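You operate a simulated robot arm through the tools that you are given. There is no shell and no other tool. Be economical: measure what you need, move in short steps, check, and stop when the job is done.

Carry out the task below with a simulated robot arm. There is one attempt and no reset: what you move stays moved.

TASK
Dry the yellow saucer and serve the milk on it in the white cup.
Fine: yellow towel, put it back; cup on the saucer, then pour in the milk from the short measure; measure back. Set down upright: white cup, short measure.

The check looks at the end state, three seconds after you hand in, the way a careful person would. Anything else that was tipped, shoved, dropped, spilled or broken makes it a failure. Flat cloth is picked up by pressing the open fingertips on it (5 to 10 N) and closing them slowly along it; thin cloth reads only 2 to 8 mm in the jaws.

THE ROBOT
A 6-joint arm with a two-finger parallel gripper, fixed in place. Base frame: the origin is at the foot of the arm, x ahead of it, y to its left, z up; the work surface is at about z = 0.92. Readings come in m, degrees, newtons and seconds.
With the tool pointing down near the work surface it reaches from about 0.36 to 0.82 m from the base axis. Its first joint turns from -166.0 to 166.0 degrees. Payload 3.91 kg.
The TCP is the grasp point between the finger pads, 0.03 m short of the fingertips. In the tool frame z runs along the fingers and y along their closing line. The gripper opens to 0.11 m. The fingers are 0.02 m wide and 0.01 m thick; the gripper's body (0.048 by 0.112 m) begins 0.055 m behind the TCP.
Orientation is told as [roll, pitch, yaw] about the base's x, y, z axes, in that order, counted from this pose: with the fingers straight down and closing along the base's y, the tool's x points along the base's -x, its y along +y and its z along -z.

THE INTERFACE
- The arm moves only by the tool drive_tool. Its argument "rows" is a list of rows, each a list of 6 numbers: the shift along the tool's x, y, z in units of 200 mm (1.0 is 200 mm), then the turn, a rotation vector about the tool's x, y, z in units of 45 degrees (1.0 is 45 degrees). In form: [[x, y, z, wx, wy, wz], ...]. A call has 1 to 8 rows; each row is the pose to reach, as a shift and turn from the pose commanded when the call began, along the tool's axes at that moment. "gripper" is the opening in per cent of the stroke, from 0 (shut) to 100 (fully open), set as the call begins (left out, the last holds). A call with a number of a shift or a turn outside -1 to 1 is refused whole. A row lasts 0.2 s, in which the tool goes at most 0.05 m and 8.6 degrees; a call with a longer step from one row to the next is refused whole, and so is a gripper value outside its range. Where a pose cannot be reached the arm comes as near as it can. A force on the tool above 40 N (or 10 N above the force at the start of the call, whichever is more), or a blocked arm, ends the call early, and 0.2 s more pass. The fingers move at their own pace (about 0.045 m/s each) and stop on an object; they squeeze with about 33 N. The grip force told is the motor's: it shows also when the fingers shut on nothing. Time passes only in rows, and 0.2 s behind the last, so rows that repeat a pose let the fingers close. The reply holds the time, the measured pose of the TCP, the force on the tool along the base axes, the opening and the grip force, in the units named above and with some noise, with the torque about the TCP (base axes, N m) and any sound that the robot's microphone picked up, and new pictures: "show" is both (left out), scene, wrist or none.
- Cameras (640 x 400 px; columns grow to the right, rows downward): "scene" is fixed at [0.3988, -0.5018, 1.6648]; the picture's right is [0.95, -0.31, 0.00], its down [-0.28, -0.85, -0.44] and it looks along [0.14, 0.41, -0.90] (base axes); focal length 267 px, centre (320, 200). "wrist" rides on the gripper at [0.077, 0.007, -0.114] in the tool frame; the picture's right is [-0.09, 1.00, 0.00], its down [-0.80, -0.07, -0.59] and it looks along [-0.59, -0.05, 0.80] (tool axes); focal length 270 px, centre (320, 200).
- raise_lower(by): slides the trunk up (or, below 0, down) by that many m; the arm rides with it, the base frame stays. It gives what a move gives, with no picture.
- point_at(camera, pixels): for up to 12 pixels [column, row] of the newest picture of that camera ("zoom" is the newest enlarged one), the place [x, y, z] in the base frame of the surface seen there, good to about 0.002 m. It takes no simulated time.
- enlarge(camera, box): a new picture of the part [left, top, right, bottom] of that camera's present view, enlarged. It takes no simulated time.
- finish_job(): hands the job in; it is judged then, once.

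Go step by step. Measure first, check grasps and placings, and put right what went wrong. The budget is 80 turns and 200 pictures, counting those below and the enlarged ones. Unless the task says otherwise, let go and move clear before handing in, and close with one line.

The tools are called after ">>>" as name(argument=value, ...) on one line, values as JSON. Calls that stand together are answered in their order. drive_tool: Moves the arm, as the interface text tells. Its arguments: {"type":"object","properties":{"rows":{"type":"array","items":{"type":"array","items":{"type":"number"}}},"gripper":{"type":"number"},"show":{"type":"string","enum":["both","scene","wrist","none"]}},"required":["rows"]} The other tools are called the same way: raise_lower (by) slides the trunk up or down; point_at (camera, pixels) gives the place of the surface under pixels of a picture; enlarge (camera, box) takes an enlarged picture of a part of a camera's view; finish_job () hands the job in.

At the start:

```text
clock: 0.0
tcp_pos: [0.4003, -0.2283, 1.3572]
tool_rot: [-0.1, 0.0, 0.0]
ft_force: [-0.2, 0.2, 0.2]
torque: [-0.02, 0.02, 0.01]
width: 0.1101
grip_force: 0.1
trunk travel left (down, up): [-0.575, 0.035]
```

scene: 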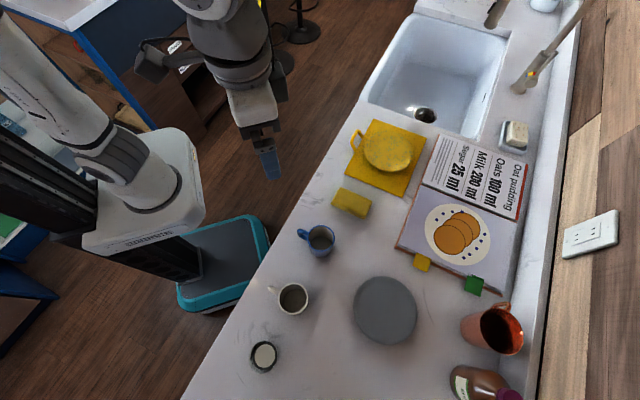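
wrist: 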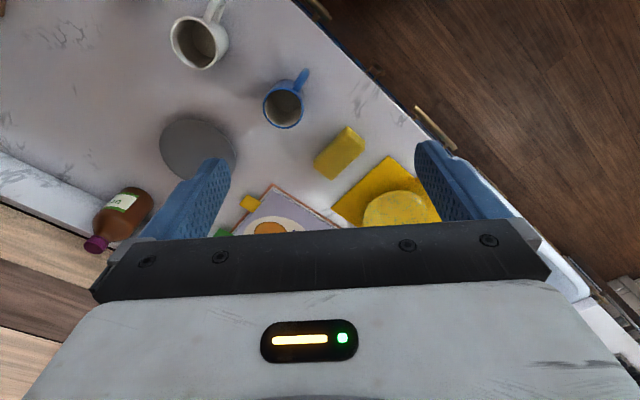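

The scene shows a yellow dish on a yellow cloth near (385,150), a small folded yellow thing (352,202), a blue cup (318,240), a white cup (292,298), a small white measure (263,356), a grey plate, an open book and a copper mug. I'll enlarge to identify them.

>>> enlarge(camera="scene", box=[320, 100, 480, 220])

>>> enlarge(camera="scene", box=[220, 210, 400, 390])

>>> enlarge(camera="scene", box=[390, 130, 550, 300])

>>> point_at(camera="scene", pixels=[[385, 150], [370, 122], [348, 178], [420, 150], [352, 198], [335, 205], [318, 240], [292, 298], [263, 356], [272, 290], [385, 310], [300, 340]])

```text
3.33 times, centred on (400, 160) of scene
```

zoom: 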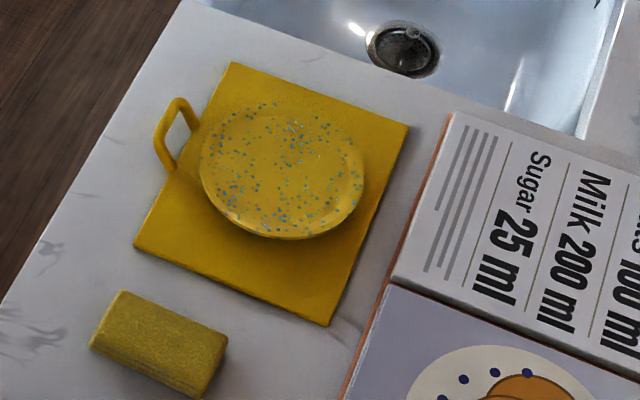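

```text
2.22 times, centred on (310, 300) of scene
```

zoom: 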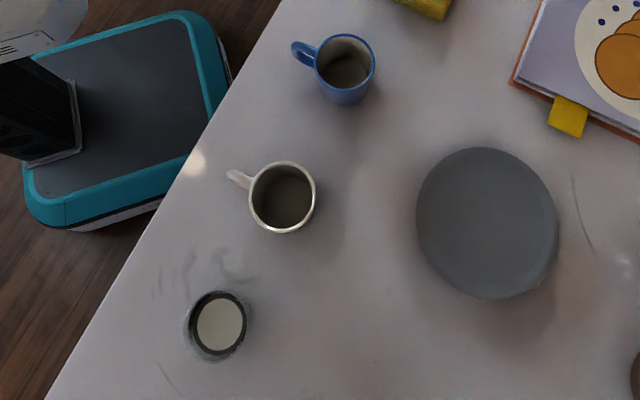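

```text
2.35 times, centred on (470, 215) of scene
```

zoom: 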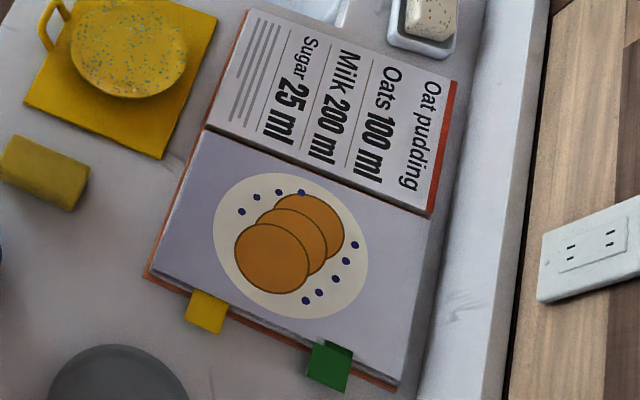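

```text
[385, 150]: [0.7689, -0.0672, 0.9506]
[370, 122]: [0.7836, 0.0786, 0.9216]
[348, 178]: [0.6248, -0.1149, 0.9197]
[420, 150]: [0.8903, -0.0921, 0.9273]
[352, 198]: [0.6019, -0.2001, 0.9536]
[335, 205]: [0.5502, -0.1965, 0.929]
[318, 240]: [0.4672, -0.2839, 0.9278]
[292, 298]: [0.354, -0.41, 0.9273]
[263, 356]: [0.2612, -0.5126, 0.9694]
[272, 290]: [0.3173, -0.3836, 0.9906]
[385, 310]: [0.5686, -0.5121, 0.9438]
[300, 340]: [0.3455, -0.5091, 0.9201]
```

The saucer is the speckled disc at (385,150), sitting on a yellow square, with a loop handle at its left. The small yellow block (352,202) is about 3.4 cm thick, so it may be a sponge. I'll bring the wrist camera over for a closer look.

>>> drive_tool(rows=[[-0.16, 0.13, 0.08, 0, 0, 0], [-0.33, 0.27, 0.16, 0, 0, 0], [-0.5, 0.4, 0.25, 0, 0, 0], [-0.66, 0.54, 0.33, 0, 0, 0], [-0.83, 0.67, 0.42, 0, 0, 0], [-1, 0.8, 0.5, 0, 0, 0]], show="both")

```text
clock: 1.4
tcp_pos: [0.6028, -0.0643, 1.2565]
tool_rot: [0.0, 0.1, 0.1]
ft_force: [0.0, -0.1, 0.3]
torque: [0.02, 0.0, 0.03]
width: 0.1101
grip_force: 0.1
trunk travel left (down, up): [-0.575, 0.035]
```

scene: 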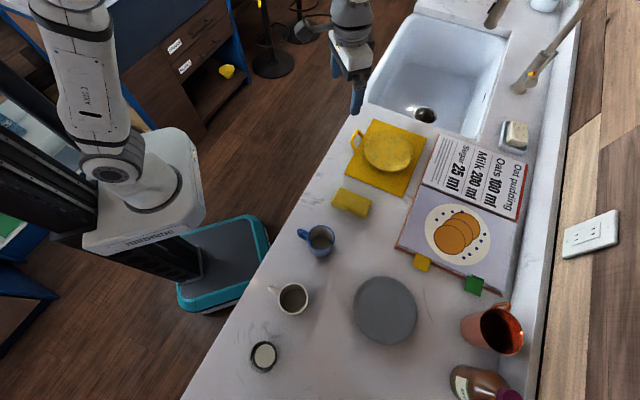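
wrist: 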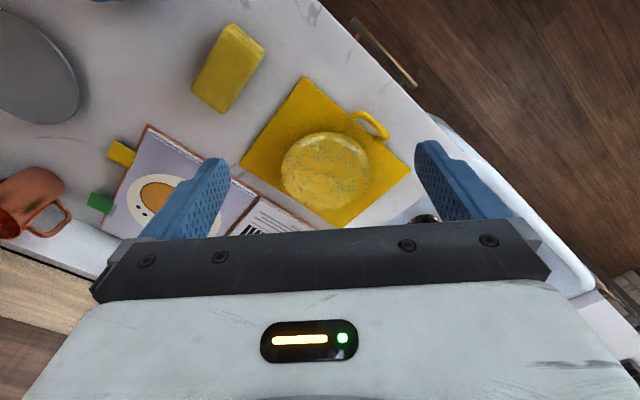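

>>> enlarge(camera="wrist", box=[180, 10, 420, 230])

>>> point_at(camera="wrist", pixels=[[304, 78], [409, 172], [242, 162], [342, 224], [355, 116], [372, 120], [387, 136], [283, 175], [369, 165], [325, 135], [328, 207], [325, 170]])

>>> point_at(camera="wrist", pixels=[[230, 24], [264, 46], [192, 94], [222, 113], [228, 68], [244, 80], [300, 120], [349, 130], [362, 190], [376, 138]])

```text
1.82 times, centred on (300, 120) of wrist
```

zoom: 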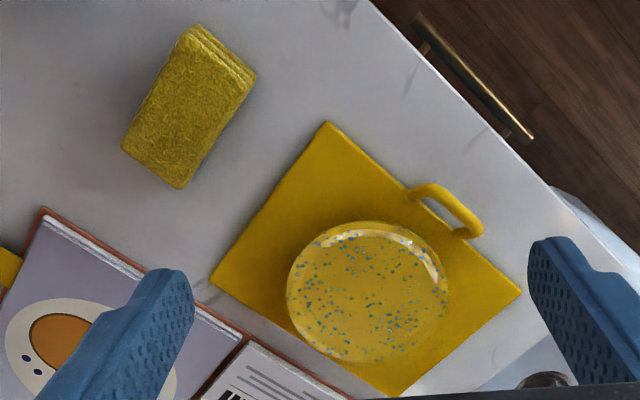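

```text
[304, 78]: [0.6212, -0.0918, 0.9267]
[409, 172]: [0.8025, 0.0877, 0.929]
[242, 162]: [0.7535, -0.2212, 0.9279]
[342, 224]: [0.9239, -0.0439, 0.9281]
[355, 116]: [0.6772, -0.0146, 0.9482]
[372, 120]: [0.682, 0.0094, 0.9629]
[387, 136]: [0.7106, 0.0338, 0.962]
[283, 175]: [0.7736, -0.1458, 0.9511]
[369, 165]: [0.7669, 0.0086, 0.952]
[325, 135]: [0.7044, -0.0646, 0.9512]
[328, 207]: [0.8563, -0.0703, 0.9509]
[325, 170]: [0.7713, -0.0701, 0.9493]
```

```text
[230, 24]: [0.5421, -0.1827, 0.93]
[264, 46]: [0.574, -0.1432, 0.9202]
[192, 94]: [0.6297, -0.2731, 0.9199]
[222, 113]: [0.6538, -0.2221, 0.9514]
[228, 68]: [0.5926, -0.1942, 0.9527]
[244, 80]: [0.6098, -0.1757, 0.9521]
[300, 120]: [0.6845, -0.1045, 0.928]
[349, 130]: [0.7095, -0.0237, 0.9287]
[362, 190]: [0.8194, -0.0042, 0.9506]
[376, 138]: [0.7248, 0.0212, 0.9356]
```

The folded terry block (228,68 wrist) is the towel, about 0.12 x 0.065 x 0.033 m and lying at 45°. The yellow square is an 8 mm board with a handle, and the speckled saucer on it is centred near (0.78,-0.07). I'll move above the towel with the jaws turned to close across its short side.

>>> drive_tool(rows=[[0, -0.12, 0.15, 0, 0, 0.17], [0.01, -0.24, 0.3, 0, 0, 0.34], [0.015, -0.36, 0.45, 0, 0, 0.51], [0.02, -0.48, 0.6, 0, 0, 0.68], [0.025, -0.6, 0.8, 0, 0, 0.85], [0.025, -0.7, 0.95, 0, 0, 1.0]], show="both")

```text
clock: 2.8
tcp_pos: [0.5951, -0.2079, 1.0648]
tool_rot: [0.0, 0.0, -45.1]
ft_force: [0.2, 0.4, 0.0]
torque: [0.01, -0.02, 0.05]
width: 0.1099
grip_force: 0.0
trunk travel left (down, up): [-0.575, 0.035]
```

scene: 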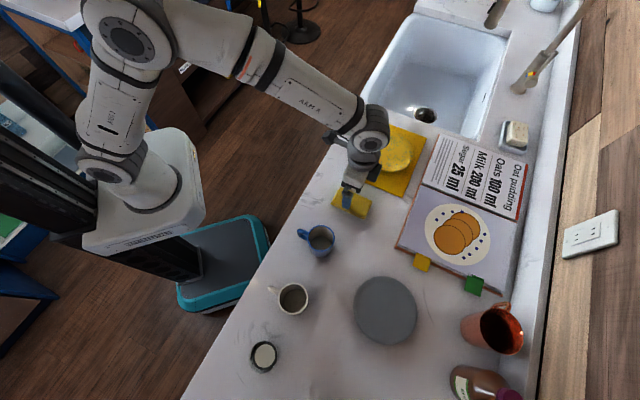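
wrist: 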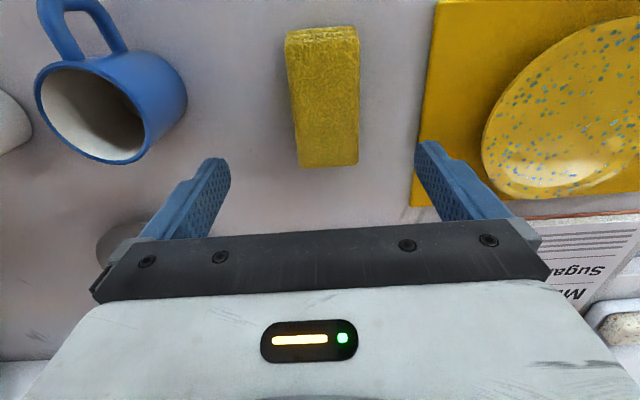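

The towel shows clearly at (322,95), nearly lined up with the jaws. I'll measure its corners and zoom in on the saucer and its drops.

>>> point_at(camera="wrist", pixels=[[289, 48], [356, 45], [301, 160], [357, 160], [323, 100], [323, 32], [328, 163], [560, 100], [500, 140], [600, 60], [590, 150], [545, 195]])

>>> enlarge(camera="wrist", box=[440, 0, 640, 220])

```text
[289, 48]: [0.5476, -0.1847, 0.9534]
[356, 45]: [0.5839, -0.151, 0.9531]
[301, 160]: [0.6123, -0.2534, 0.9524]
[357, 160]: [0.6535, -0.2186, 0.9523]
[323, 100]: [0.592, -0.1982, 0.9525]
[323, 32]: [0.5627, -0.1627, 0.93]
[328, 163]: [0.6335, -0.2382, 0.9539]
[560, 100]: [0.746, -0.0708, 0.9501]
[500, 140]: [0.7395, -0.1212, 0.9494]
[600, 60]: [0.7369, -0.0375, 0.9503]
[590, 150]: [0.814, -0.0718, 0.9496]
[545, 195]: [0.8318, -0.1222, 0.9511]
```

```text
1.82 times, centred on (540, 110) of wrist
```

zoom: 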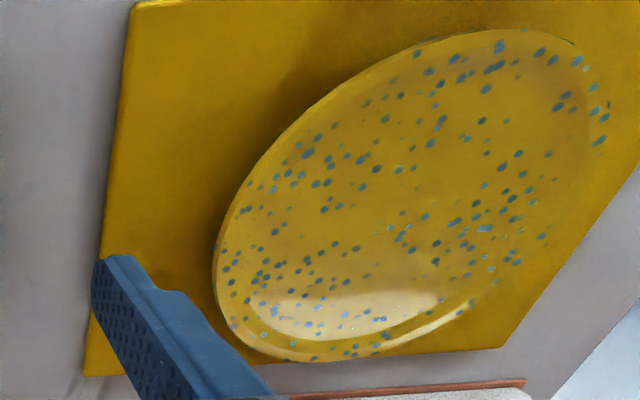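

The towel is 0.052 m wide, centred at (0.599,-0.202) with its top at 0.953. I'll go down so the fingertips are about halfway down it, then close.

>>> drive_tool(rows=[[0, 0.02, 0.12, 0, 0, 0], [0, 0.035, 0.25, 0, 0, 0], [0, 0.035, 0.38, 0, 0, 0], [0, 0.035, 0.485, 0, 0, 0]], show="none")

>>> drive_tool(rows=[[0, 0, 0, 0, 0, 0], [0, 0, 0, 0, 0, 0], [0, 0, 0, 0, 0, 0], [0, 0, 0, 0, 0, 0], [0, 0, 0, 0, 0, 0]], gripper=0, show="wrist")

```text
clock: 3.8
tcp_pos: [0.6017, -0.2016, 0.9691]
tool_rot: [0.0, -0.1, -45.0]
ft_force: [0.2, -0.2, 0.8]
torque: [0.02, 0.01, -0.01]
width: 0.11
grip_force: 0.0
trunk travel left (down, up): [-0.575, 0.035]
```

```text
clock: 5.0
tcp_pos: [0.6013, -0.2017, 0.9686]
tool_rot: [0.0, 0.0, -45.0]
ft_force: [0.2, 0.6, 0.2]
torque: [0.0, 0.0, -0.04]
width: 0.0572
grip_force: 33.2
trunk travel left (down, up): [-0.575, 0.035]
```

wrist: 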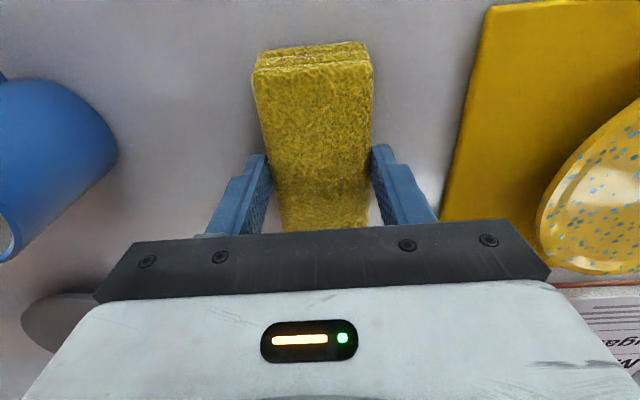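

The towel is held, with an opening of 0.057 m. I'll lift it and carry it over the saucer.

>>> drive_tool(rows=[[0, 0, -0.2, 0, 0, 0], [0, 0, -0.4, 0, 0, 0], [-0.03, 0.2, -0.4, 0, 0, 0], [-0.06, 0.4, -0.4, 0, 0, 0], [-0.1, 0.6, -0.4, 0, 0, 0], [-0.13, 0.8, -0.4, 0, 0, 0], [-0.16, 1.0, -0.4, 0, 0, 0]], show="both")

```text
clock: 6.6
tcp_pos: [0.7657, -0.081, 1.0472]
tool_rot: [-0.1, -0.1, -45.0]
ft_force: [1.1, -0.2, -0.4]
torque: [0.01, 0.04, 0.01]
width: 0.0571
grip_force: 32.8
trunk travel left (down, up): [-0.575, 0.035]
```

scene: 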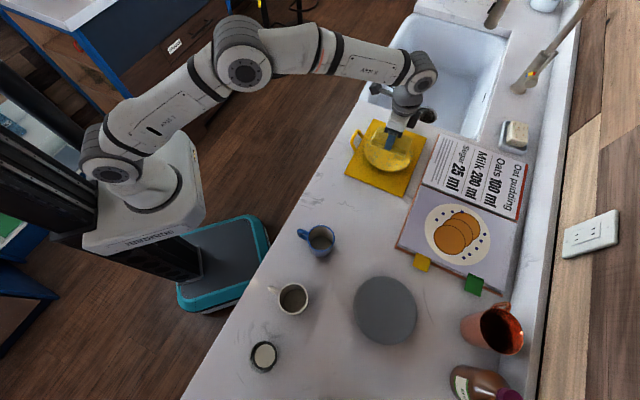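
wrist: 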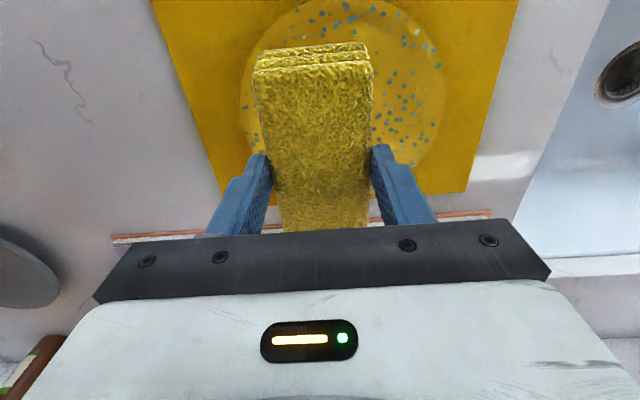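

I'm over the saucer. I'll go down gently in small steps until there is light contact at the centre.

>>> drive_tool(rows=[[0, 0.09, 0.1, 0, 0, 0], [0, 0.09, 0.2, 0, 0, 0], [0, 0.09, 0.23, 0, 0, 0], [0, 0.09, 0.24, 0, 0, 0], [0, 0.09, 0.245, 0, 0, 0]], show="none")

```text
clock: 7.8
tcp_pos: [0.7781, -0.0694, 0.9997]
tool_rot: [-0.1, -0.1, -45.0]
ft_force: [0.0, -0.4, -1.3]
torque: [0.02, 0.03, 0.04]
width: 0.0569
grip_force: 33.2
trunk travel left (down, up): [-0.575, 0.035]
```

>>> drive_tool(rows=[[0, 0, 0.005, 0, 0, 0], [0, 0, 0.01, 0, 0, 0]], show="none")

```text
clock: 8.4
tcp_pos: [0.779, -0.0709, 0.9981]
tool_rot: [0.0, 0.0, -44.9]
ft_force: [1.0, 0.8, 3.0]
torque: [-0.01, 0.07, -0.04]
width: 0.057
grip_force: 33.1
trunk travel left (down, up): [-0.575, 0.035]
```

There is contact at about 3 N. I'll try a short sweep and check that the saucer stays still.

>>> drive_tool(rows=[[0, 0, 0.004, 0, 0, 0], [0.05, 0, 0.004, 0, 0, 0], [0.1, 0, 0.004, 0, 0, 0], [0.15, 0, 0.004, 0, 0, 0]], show="both")

```text
clock: 9.4
tcp_pos: [0.7552, -0.0486, 0.9982]
tool_rot: [0.1, -0.2, -44.9]
ft_force: [1.5, -1.5, 13.0]
torque: [-0.24, -0.18, 0.01]
width: 0.0572
grip_force: 33.0
trunk travel left (down, up): [-0.575, 0.035]
```

scene: 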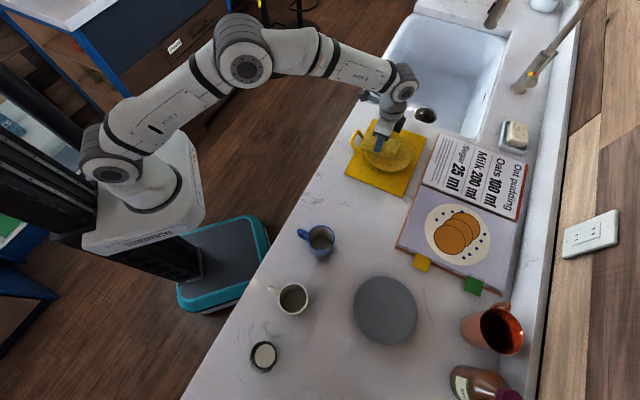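
wrist: 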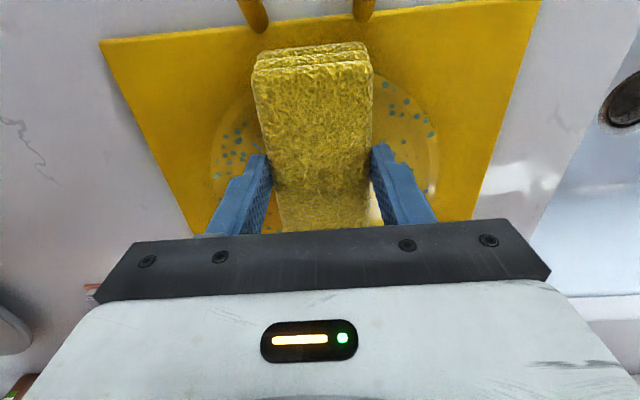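

>>> enlarge(camera="scene", box=[320, 100, 480, 220])

```text
3.33 times, centred on (400, 160) of scene
```

zoom: 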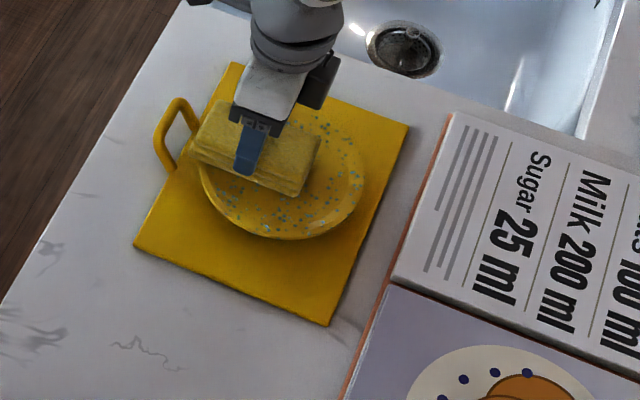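

The saucer and board haven't moved, and the 13 N is from the towel riding on the lip. I'll ease off slightly and sweep the far half.

>>> drive_tool(rows=[[-0.12, 0, -0.003, 0, 0, 0], [-0.24, 0, -0.003, 0, 0, 0], [-0.35, 0, -0.003, 0, 0, 0], [-0.3, 0.13, -0.003, 0, 0, 0], [-0.15, 0.15, -0.003, 0, 0, 0], [-0.03, 0.15, -0.003, 0, 0, 0], [-0.1, 0.25, -0.003, 0, 0, 0], [-0.25, 0.25, -0.003, 0, 0, 0]], show="both")

```text
clock: 11.2
tcp_pos: [0.8268, -0.0487, 0.999]
tool_rot: [0.1, -0.1, -44.9]
ft_force: [3.1, 0.6, 7.8]
torque: [0.04, 0.08, -0.07]
width: 0.0568
grip_force: 33.1
trunk travel left (down, up): [-0.575, 0.035]
```

scene: 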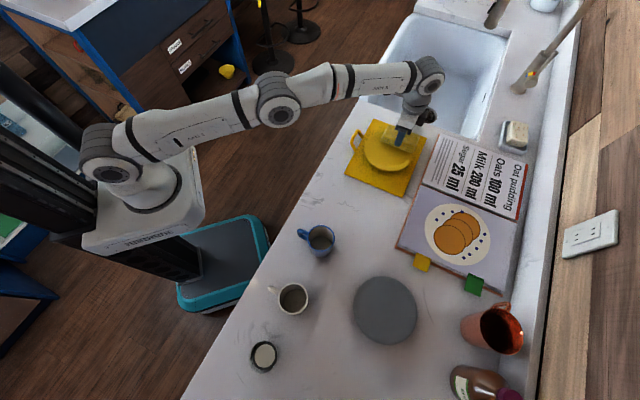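
wrist: 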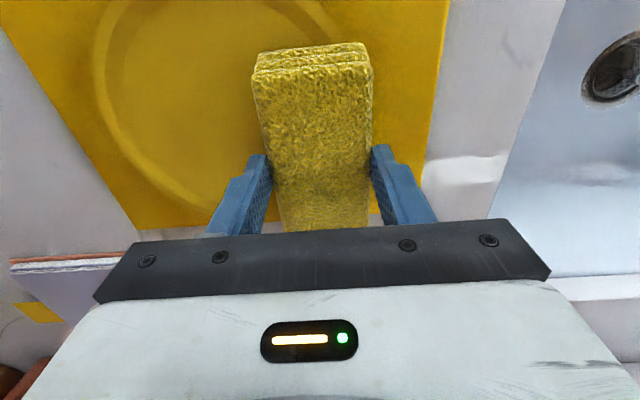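

The drops are gone wherever I wiped; the left part of the saucer in the wrist view is clean. I'll sweep the remaining side and then lift.

>>> drive_tool(rows=[[0, -0.2, 0, 0, 0, 0], [0.1, -0.39, 0, 0, 0, 0], [0.2, -0.475, 0, 0, 0, 0], [0.08, -0.475, 0, 0, 0, 0], [-0.05, -0.475, 0, 0, 0, 0], [0, -0.45, -0.15, 0, 0, 0], [0.05, -0.6, -0.35, 0, 0, 0], [0.1, -0.8, -0.4, 0, 0, 0]], show="both")

>>> enlarge(camera="scene", box=[320, 100, 480, 220])

```text
refused: row 7 steps farther than a row can; nothing moved
```

```text
3.33 times, centred on (400, 160) of scene
```

zoom: 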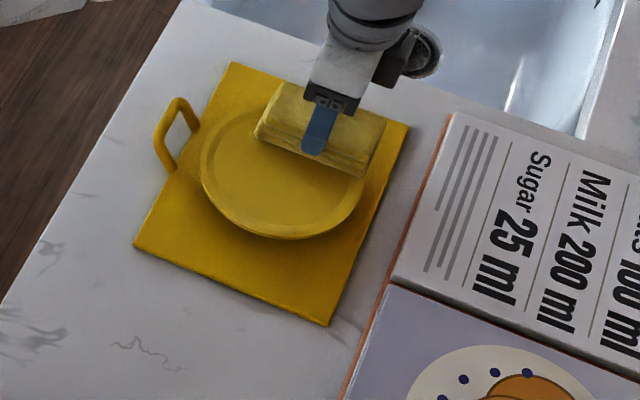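

The saucer already looks dry, but I'll still wipe the untouched side and lift with shorter steps.

>>> drive_tool(rows=[[0, -0.2, 0, 0, 0, 0], [0.1, -0.39, 0, 0, 0, 0], [0.2, -0.475, 0, 0, 0, 0], [0.08, -0.475, 0, 0, 0, 0], [-0.05, -0.475, 0, 0, 0, 0], [0, -0.45, -0.15, 0, 0, 0], [0.02, -0.55, -0.35, 0, 0, 0], [0.05, -0.75, -0.4, 0, 0, 0]], show="both")

>>> enlarge(camera="scene", box=[320, 100, 480, 220])

```text
clock: 13.0
tcp_pos: [0.713, -0.1491, 1.0795]
tool_rot: [0.0, 0.0, -45.0]
ft_force: [0.8, -0.3, -0.2]
torque: [0.0, -0.02, -0.02]
width: 0.057
grip_force: 32.8
trunk travel left (down, up): [-0.575, 0.035]
```

scene: 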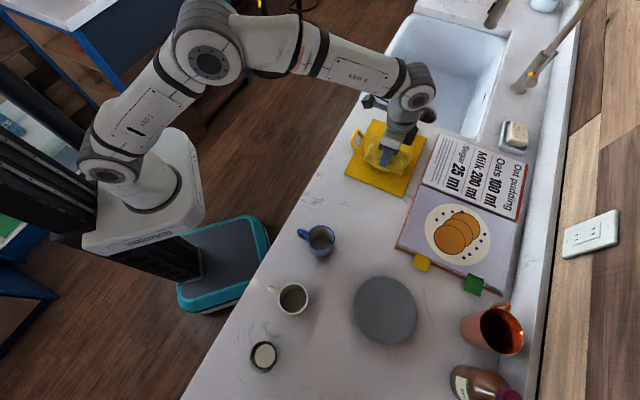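
wrist: 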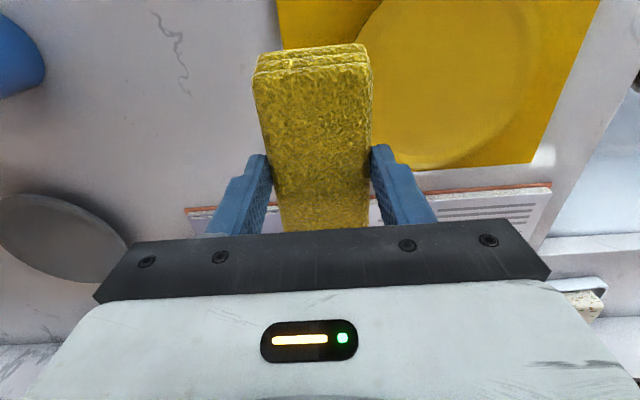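

```text
3.33 times, centred on (400, 160) of scene
```

zoom: 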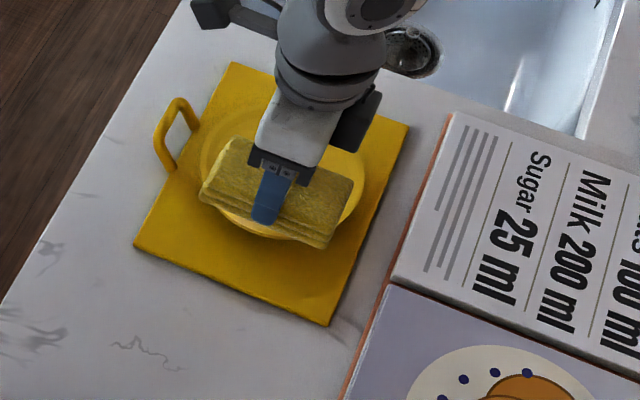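

The saucer is dry. I'll put the towel back where it was.

>>> drive_tool(rows=[[0.07, -0.2, 0, 0, 0, 0], [0.14, -0.4, 0, 0, 0, 0], [0.21, -0.58, 0, 0, 0, 0], [0.21, -0.58, 0.2, 0, 0, 0], [0.21, -0.58, 0.4, 0, 0, 0], [0.21, -0.58, 0.51, 0, 0, 0], [0.21, -0.58, 0.545, 0, 0, 0], [0.21, -0.58, 0.55, 0, 0, 0]], show="none")

```text
clock: 14.8
tcp_pos: [0.6025, -0.2001, 0.9687]
tool_rot: [0.1, -0.1, -45.0]
ft_force: [-0.9, 0.5, 5.3]
torque: [0.07, -0.07, 0.02]
width: 0.0568
grip_force: 33.0
trunk travel left (down, up): [-0.575, 0.035]
```

The towel is touching the counter at the same height as when I picked it up. I'll open and rise.

>>> drive_tool(rows=[[0, 0, 0, 0, 0, 0], [0, 0, 0, 0, 0, 0], [0, 0, 0, 0, 0, 0], [0, 0, -0.2, 0, 0, 0], [0, 0, -0.4, 0, 0, 0], [0, 0, -0.6, 0, 0, 0], [0, 0, -0.8, 0, 0, 0], [0, 0, -1, 0, 0, 0]], gripper=100, show="both")

```text
clock: 16.6
tcp_pos: [0.6004, -0.2006, 1.169]
tool_rot: [0.0, 0.0, -45.0]
ft_force: [0.3, 0.7, -0.3]
torque: [0.03, -0.05, 0.01]
width: 0.1097
grip_force: 0.1
trunk travel left (down, up): [-0.575, 0.035]
```

scene: 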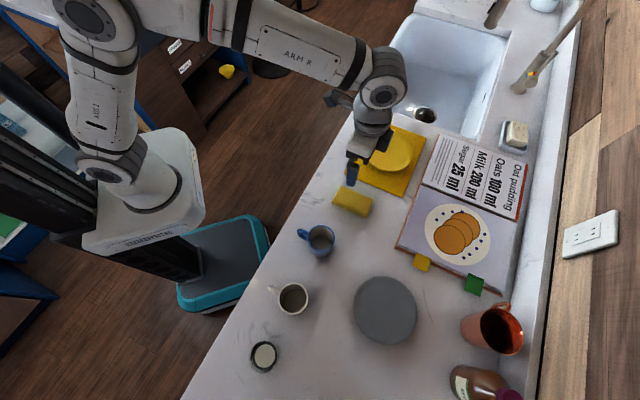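
wrist: 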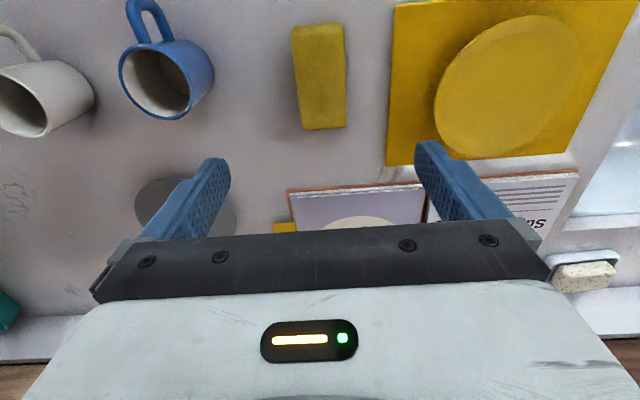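

The towel is back in place at (320,80). Next I'll move over the cup and the measure to look at them.

>>> drive_tool(rows=[[0.03, -0.2, -0.05, 0, 0, 0], [0.06, -0.4, -0.1, 0, 0, 0], [0.1, -0.6, -0.15, 0, 0, 0], [0.15, -0.8, -0.15, 0, 0, 0], [0.2, -1, -0.15, 0, 0, 0]], show="none")

>>> drive_tool(rows=[[0.05, -0.2, 0, 0, 0, 0], [0.1, -0.4, 0, 0, 0, 0], [0.15, -0.6, 0, 0, 0, 0], [0.2, -0.75, 0, 0, 0, 0]], show="both")

```text
clock: 17.8
tcp_pos: [0.4285, -0.3141, 1.198]
tool_rot: [0.0, 0.1, -44.9]
ft_force: [-0.4, 0.1, -0.4]
torque: [0.0, 0.03, 0.03]
width: 0.1101
grip_force: 0.1
trunk travel left (down, up): [-0.575, 0.035]
```

```text
clock: 18.8
tcp_pos: [0.2983, -0.3922, 1.1972]
tool_rot: [0.1, 0.0, -44.9]
ft_force: [-0.4, 0.2, -0.4]
torque: [-0.01, 0.01, 0.01]
width: 0.1101
grip_force: 0.1
trunk travel left (down, up): [-0.575, 0.035]
```

scene: 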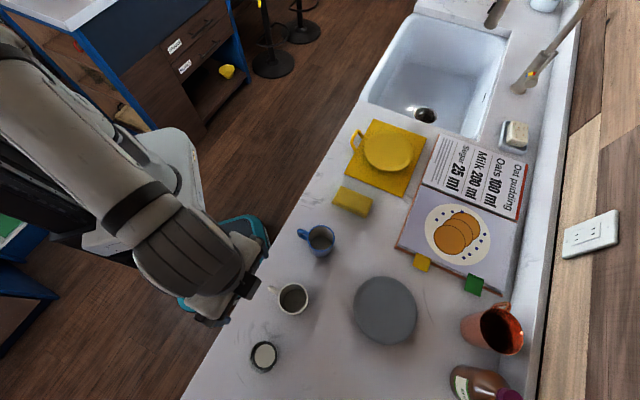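
wrist: 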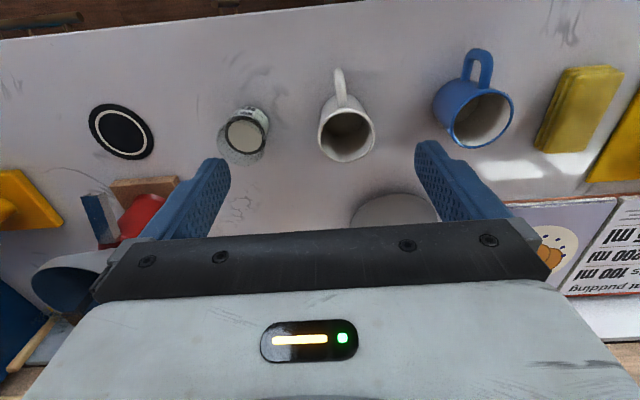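

>>> enlarge(camera="wrist", box=[190, 50, 410, 190])

>>> enlarge(camera="wrist", box=[0, 60, 200, 300])

>>> point_at(camera="wrist", pixels=[[318, 128], [375, 128], [346, 158], [337, 72], [341, 100], [342, 135], [228, 132], [267, 132], [247, 150], [245, 112], [246, 134], [262, 157]])

>>> point_at(camera="wrist", pixels=[[89, 125], [154, 140], [120, 130], [346, 112], [345, 76], [335, 85], [220, 150], [244, 165], [245, 120], [247, 110]])

```text
2.86 times, centred on (300, 120) of wrist
```

zoom: 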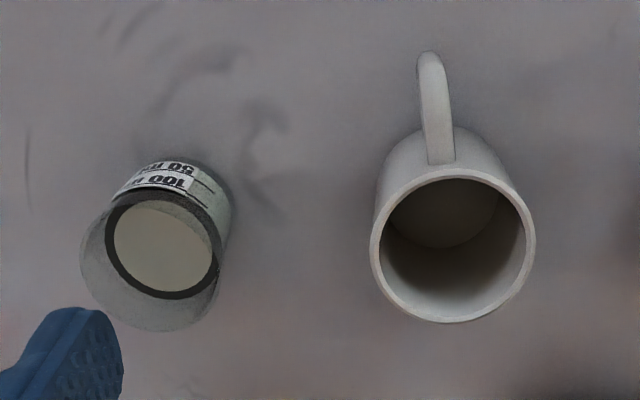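

```text
1.67 times, centred on (100, 180) of wrist
```

zoom: 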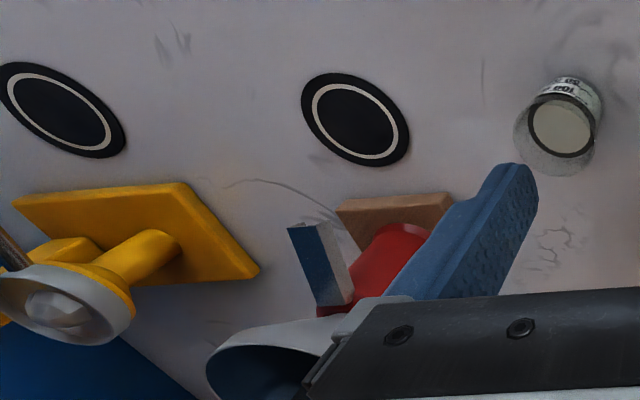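

```text
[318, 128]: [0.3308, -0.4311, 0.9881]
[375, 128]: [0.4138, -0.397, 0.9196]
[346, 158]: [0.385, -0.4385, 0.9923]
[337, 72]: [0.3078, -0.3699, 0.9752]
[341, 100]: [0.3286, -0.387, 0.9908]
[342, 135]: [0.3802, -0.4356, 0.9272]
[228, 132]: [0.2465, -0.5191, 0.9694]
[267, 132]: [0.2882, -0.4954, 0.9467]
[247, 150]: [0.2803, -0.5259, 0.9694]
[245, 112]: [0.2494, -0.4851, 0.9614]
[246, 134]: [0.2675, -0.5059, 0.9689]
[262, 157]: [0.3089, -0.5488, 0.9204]
```

```text
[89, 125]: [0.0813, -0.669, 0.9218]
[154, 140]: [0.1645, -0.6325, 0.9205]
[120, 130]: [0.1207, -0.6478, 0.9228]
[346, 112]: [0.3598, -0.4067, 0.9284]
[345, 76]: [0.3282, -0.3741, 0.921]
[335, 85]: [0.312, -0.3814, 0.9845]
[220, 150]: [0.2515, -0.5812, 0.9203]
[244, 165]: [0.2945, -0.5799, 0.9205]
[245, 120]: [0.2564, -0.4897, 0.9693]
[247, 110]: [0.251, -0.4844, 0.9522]
```

The white cup's handle points toward (-x,+y). The clear measure at (246,134) holds milk and is marked 50/100 ml. Before committing I'll check whether there is another measure further along the counter.

>>> drive_tool(rows=[[0, -0.15, -0.1, 0, 0, 0], [0, -0.3, -0.2, 0, 0, 0], [-0.05, -0.45, -0.3, 0, 0, 0], [-0.1, -0.6, -0.4, 0, 0, 0], [-0.15, -0.75, -0.5, 0, 0, 0], [-0.2, -0.92, -0.5, 0, 0, 0]], show="wrist")

```text
clock: 20.2
tcp_pos: [0.1945, -0.5497, 1.2985]
tool_rot: [0.1, 0.1, -44.9]
ft_force: [0.4, -0.9, 0.4]
torque: [0.02, 0.04, -0.02]
width: 0.1101
grip_force: 0.1
trunk travel left (down, up): [-0.575, 0.035]
```

wrist: 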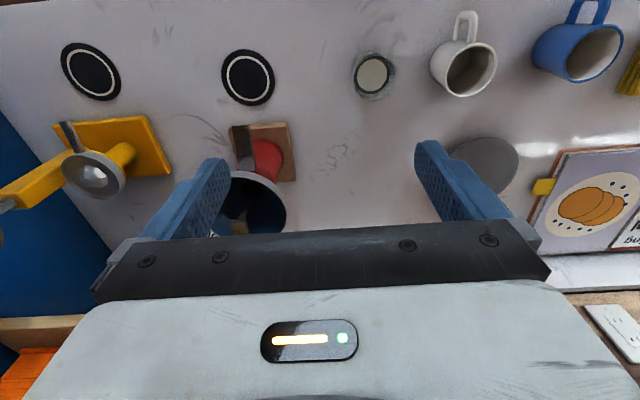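

There's only one measure in view. From this near-overhead angle I'll measure the measure and the cup precisely.

>>> enlarge(camera="wrist", box=[330, 0, 510, 120])

>>> point_at(camera="wrist", pixels=[[357, 75], [390, 75], [373, 58], [373, 92], [373, 75], [352, 75], [398, 75], [373, 99], [431, 70], [496, 62], [470, 96], [466, 20]])

```text
3.33 times, centred on (420, 60) of wrist
```

zoom: 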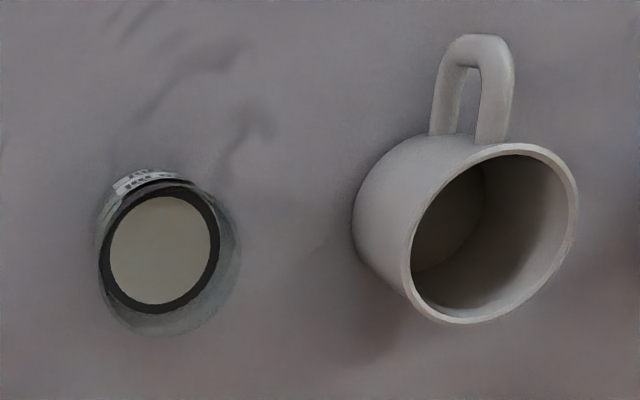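

```text
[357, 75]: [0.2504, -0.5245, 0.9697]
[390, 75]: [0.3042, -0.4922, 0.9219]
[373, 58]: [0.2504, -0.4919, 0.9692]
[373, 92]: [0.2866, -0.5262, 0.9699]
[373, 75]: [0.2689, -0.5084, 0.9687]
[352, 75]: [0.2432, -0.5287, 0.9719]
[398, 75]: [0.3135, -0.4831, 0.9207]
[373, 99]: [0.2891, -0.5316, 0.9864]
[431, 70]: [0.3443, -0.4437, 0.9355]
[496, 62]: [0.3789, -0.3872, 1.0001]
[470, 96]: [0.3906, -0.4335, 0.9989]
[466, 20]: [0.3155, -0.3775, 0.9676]
```

The measure sits at about (0.266,-0.509). The cup is centred near (0.360,-0.414), about 0.07 wide and 0.08 high, with its handle along tool +x. I'll move above the cup.

>>> drive_tool(rows=[[-0.01, 0.13, 0.1, 0, 0, 0], [-0.02, 0.26, 0.2, 0, 0, 0], [-0.03, 0.39, 0.32, 0, 0, 0], [-0.04, 0.52, 0.44, 0, 0, 0], [-0.06, 0.65, 0.56, 0, 0, 0], [-0.08, 0.78, 0.68, 0, 0, 0], [-0.1, 0.9, 0.8, 0, 0, 0], [-0.1, 1.0, 0.9, 0, 0, 0]], show="wrist")

>>> point_at(camera="scene", pixels=[[387, 148], [387, 135], [387, 160], [375, 148], [400, 148], [364, 148], [411, 148], [387, 128], [387, 170], [387, 174]])

```text
clock: 22.0
tcp_pos: [0.3514, -0.4245, 1.1186]
tool_rot: [0.0, 0.1, -45.0]
ft_force: [-0.4, 0.4, -0.3]
torque: [0.01, 0.02, 0.0]
width: 0.1098
grip_force: 0.0
trunk travel left (down, up): [-0.575, 0.035]
```

wrist: 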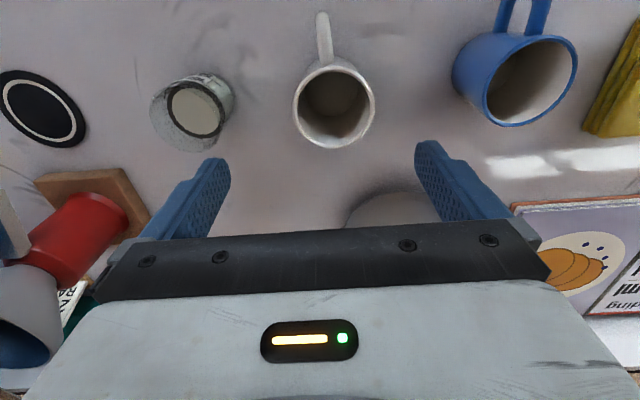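

```text
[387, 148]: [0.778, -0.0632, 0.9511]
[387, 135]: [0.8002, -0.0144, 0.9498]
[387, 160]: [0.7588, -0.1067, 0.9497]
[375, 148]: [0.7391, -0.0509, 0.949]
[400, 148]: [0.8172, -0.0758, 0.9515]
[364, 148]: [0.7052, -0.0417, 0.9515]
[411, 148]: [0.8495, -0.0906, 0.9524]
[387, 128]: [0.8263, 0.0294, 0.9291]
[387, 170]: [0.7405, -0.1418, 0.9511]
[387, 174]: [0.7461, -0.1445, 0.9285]
```

>>> point_at(camera="wrist", pixels=[[295, 103], [373, 103], [334, 146], [334, 62], [300, 130], [367, 130], [323, 20], [326, 58]])

>>> enlarge(camera="wrist", box=[130, 0, 400, 170])

```text
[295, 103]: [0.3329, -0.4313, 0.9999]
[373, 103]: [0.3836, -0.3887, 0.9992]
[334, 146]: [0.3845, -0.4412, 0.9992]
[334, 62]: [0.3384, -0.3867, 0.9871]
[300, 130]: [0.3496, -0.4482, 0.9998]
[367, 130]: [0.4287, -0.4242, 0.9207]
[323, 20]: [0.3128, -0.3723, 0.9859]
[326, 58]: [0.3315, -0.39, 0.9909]
```

```text
2.35 times, centred on (265, 85) of wrist
```

zoom: 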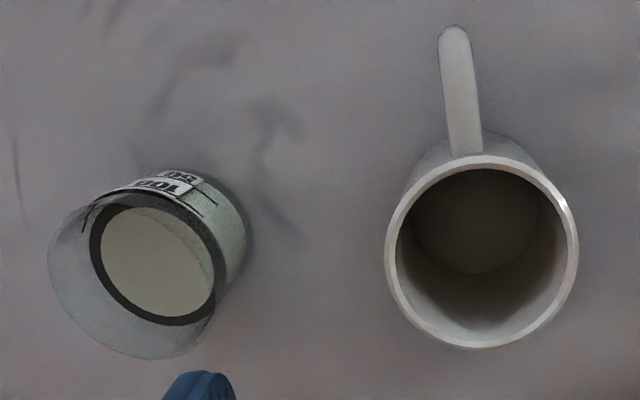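

Cup rim fit: centre (0.362,-0.4155), radius 0.0345, top 1.000. I'll go down and grip it.

>>> drive_tool(rows=[[-0.005, 0.07, 0.1, 0, 0, 0], [-0.005, 0.07, 0.25, 0, 0, 0], [-0.005, 0.07, 0.4, 0, 0, 0], [-0.005, 0.07, 0.55, 0, 0, 0], [-0.005, 0.07, 0.7, 0, 0, 0], [-0.005, 0.07, 0.735, 0, 0, 0]], show="wrist")

>>> drive_tool(rows=[[0, 0, 0, 0, 0, 0], [0, 0, 0, 0, 0, 0], [0, 0, 0, 0, 0, 0], [0, 0, 0, 0, 0, 0]], gripper=0, show="wrist")

```text
clock: 23.4
tcp_pos: [0.3627, -0.4137, 0.9709]
tool_rot: [0.1, -0.1, -45.0]
ft_force: [-0.2, 0.3, 0.0]
torque: [-0.02, -0.01, 0.0]
width: 0.1101
grip_force: 0.0
trunk travel left (down, up): [-0.575, 0.035]
```

wrist: 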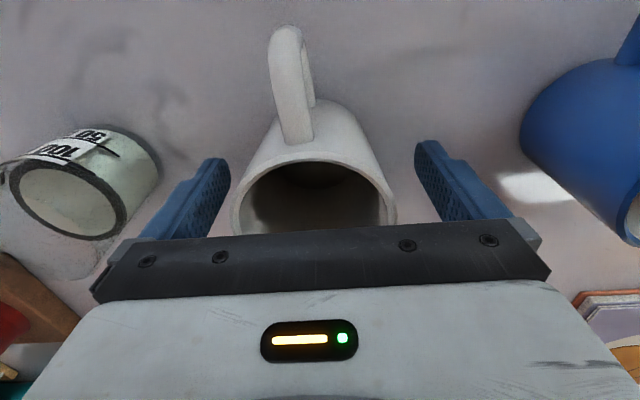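

```text
clock: 24.4
tcp_pos: [0.3617, -0.4137, 0.9712]
tool_rot: [0.0, 0.0, -45.1]
ft_force: [-0.1, -0.6, -0.3]
torque: [-0.04, -0.03, -0.02]
width: 0.0738
grip_force: 33.2
trunk travel left (down, up): [-0.575, 0.035]
```

wrist: 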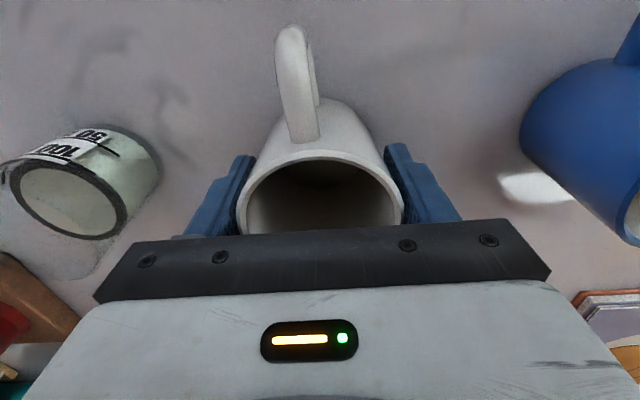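

The cup is gripped with an opening of 0.074 m. I'll lift it well clear and carry it toward the saucer.

>>> drive_tool(rows=[[0, 0, -0.1, 0, 0, 0], [0, 0, -0.3, 0, 0, 0], [0, 0, -0.5, 0, 0, 0], [0, 0, -0.7, 0, 0, 0], [-0.02, 0.2, -0.75, 0, 0, 0], [-0.05, 0.4, -0.75, 0, 0, 0], [-0.08, 0.6, -0.75, 0, 0, 0], [-0.1, 0.8, -0.75, 0, 0, 0]], show="wrist")

>>> drive_tool(rows=[[-0.02, 0.2, 0, 0, 0, 0], [-0.04, 0.4, 0, 0, 0, 0], [-0.06, 0.6, 0, 0, 0, 0], [-0.08, 0.8, 0, 0, 0, 0], [-0.1, 1.0, 0, 0, 0, 0]], show="both")

```text
clock: 26.2
tcp_pos: [0.4913, -0.3143, 1.1205]
tool_rot: [-0.1, -0.1, -45.0]
ft_force: [-0.4, 0.0, -1.5]
torque: [-0.02, -0.03, 0.03]
width: 0.0738
grip_force: 33.4
trunk travel left (down, up): [-0.575, 0.035]
```

wrist: 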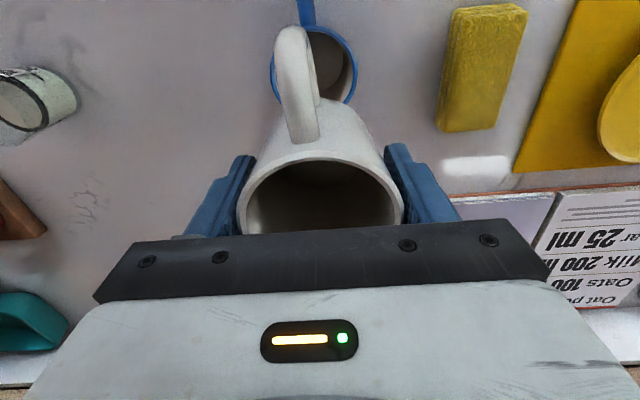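

```text
clock: 27.4
tcp_pos: [0.6467, -0.1855, 1.1206]
tool_rot: [-0.1, 0.1, -45.0]
ft_force: [-0.1, 0.4, -1.7]
torque: [-0.02, -0.02, 0.04]
width: 0.0741
grip_force: 33.1
trunk travel left (down, up): [-0.575, 0.035]
```

scene: 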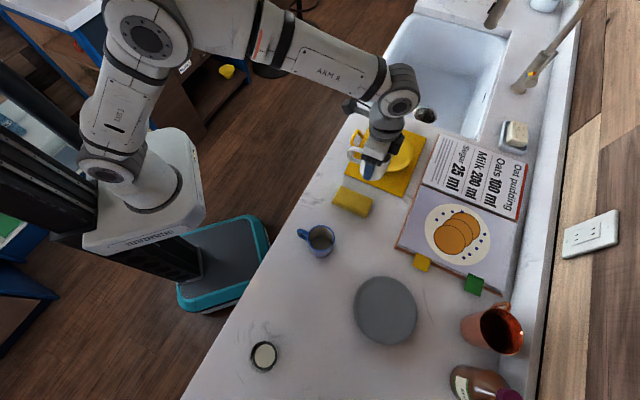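
wrist: 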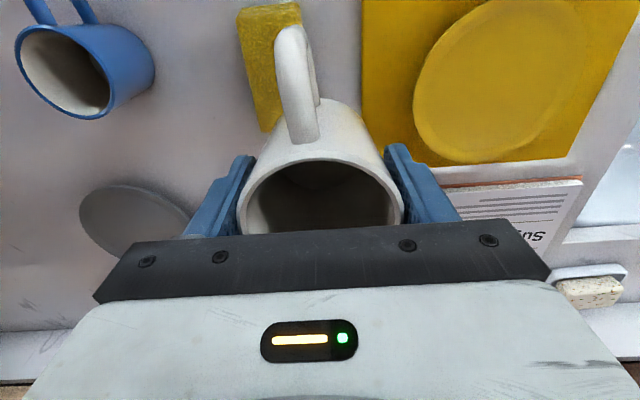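

Next I'll go over the saucer centre and down to just above contact.

>>> drive_tool(rows=[[-0.01, 0.22, 0, 0, 0, 0], [-0.02, 0.44, 0, 0, 0, 0], [-0.04, 0.66, 0, 0, 0, 0], [-0.05, 0.88, 0, 0, 0, 0], [-0.05, 0.88, 0.2, 0, 0, 0], [-0.05, 0.88, 0.4, 0, 0, 0], [-0.05, 0.88, 0.54, 0, 0, 0], [-0.05, 0.88, 0.57, 0, 0, 0]], show="both")

>>> enlarge(camera="scene", box=[320, 100, 480, 220])

```text
clock: 29.2
tcp_pos: [0.7754, -0.0696, 1.0058]
tool_rot: [0.0, 0.0, -45.0]
ft_force: [0.2, 0.4, -1.2]
torque: [0.0, -0.02, 0.02]
width: 0.0739
grip_force: 32.9
trunk travel left (down, up): [-0.575, 0.035]
```

scene: 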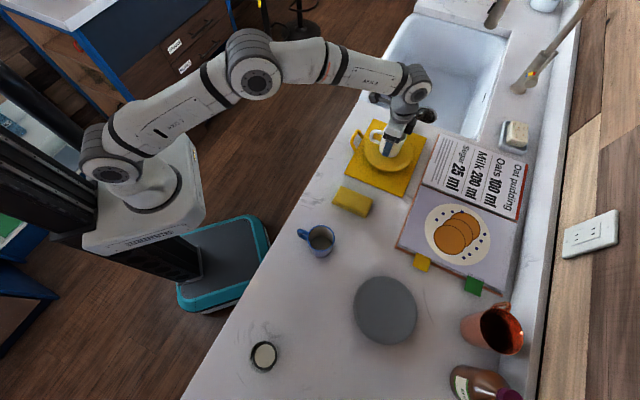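
wrist: 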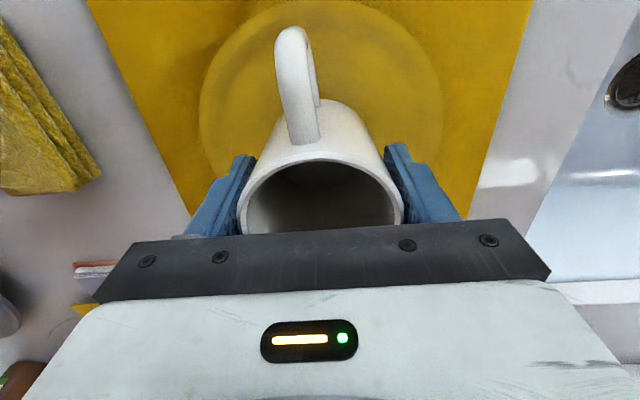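

```text
3.33 times, centred on (400, 160) of scene
```

zoom: 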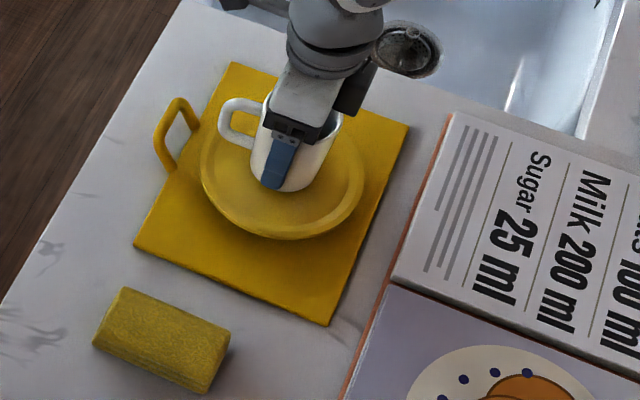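

It's well centred. I'll lower in 1 mm steps to contact.

>>> drive_tool(rows=[[0, 0, 0.005, 0, 0, 0], [0, 0, 0.01, 0, 0, 0], [0, 0, 0.015, 0, 0, 0], [0, 0, 0.02, 0, 0, 0], [0, 0, 0.022, 0, 0, 0]], show="none")

```text
clock: 30.4
tcp_pos: [0.7774, -0.0715, 1.0034]
tool_rot: [0.0, -0.1, -45.0]
ft_force: [0.0, -0.6, -1.5]
torque: [-0.01, -0.01, -0.01]
width: 0.0741
grip_force: 33.2
trunk travel left (down, up): [-0.575, 0.035]
```

>>> drive_tool(rows=[[0, 0, 0.005, 0, 0, 0], [0, 0, 0.01, 0, 0, 0], [0, 0, 0.014, 0, 0, 0]], show="none")

```text
clock: 31.2
tcp_pos: [0.7775, -0.07, 0.9998]
tool_rot: [0.1, -0.1, -45.0]
ft_force: [0.5, -0.2, 3.5]
torque: [0.08, -0.01, 0.0]
width: 0.074
grip_force: 33.5
trunk travel left (down, up): [-0.575, 0.035]
```

There's contact at about 5 N. I'll release and rise straight up.

>>> drive_tool(rows=[[0, 0, 0, 0, 0, 0], [0, 0, 0, 0, 0, 0], [0, 0, 0, 0, 0, 0], [0, 0, -0.15, 0, 0, 0], [0, 0, -0.35, 0, 0, 0], [0, 0, -0.55, 0, 0, 0], [0, 0, -0.75, 0, 0, 0], [0, 0, -0.95, 0, 0, 0]], gripper=100, show="both")

>>> enlarge(camera="wrist", box=[180, 0, 460, 200])

```text
clock: 33.0
tcp_pos: [0.7757, -0.069, 1.1894]
tool_rot: [0.1, 0.0, -44.9]
ft_force: [1.1, 0.2, 0.4]
torque: [0.01, 0.01, 0.0]
width: 0.11
grip_force: 0.1
trunk travel left (down, up): [-0.575, 0.035]
```

scene: 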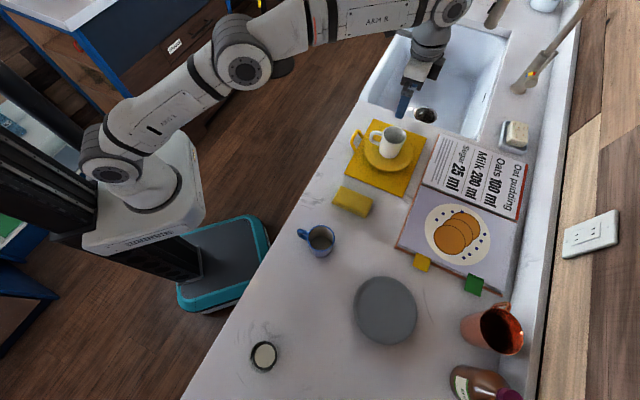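
wrist: 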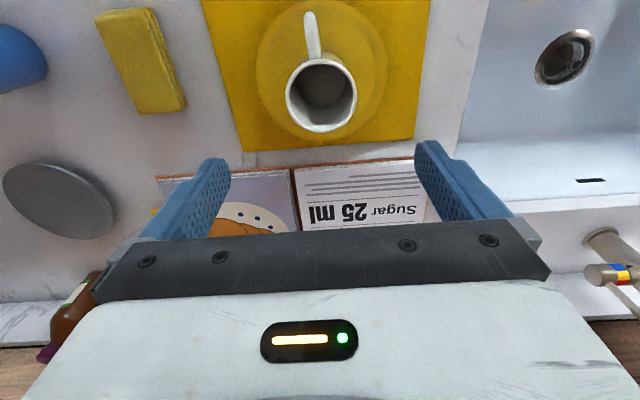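

```text
2.00 times, centred on (320, 100) of wrist
```

zoom: 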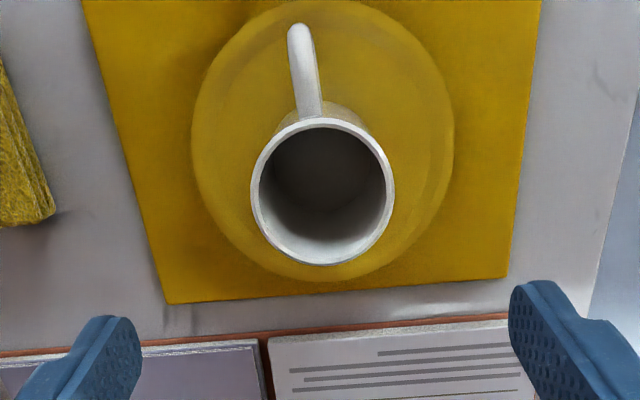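

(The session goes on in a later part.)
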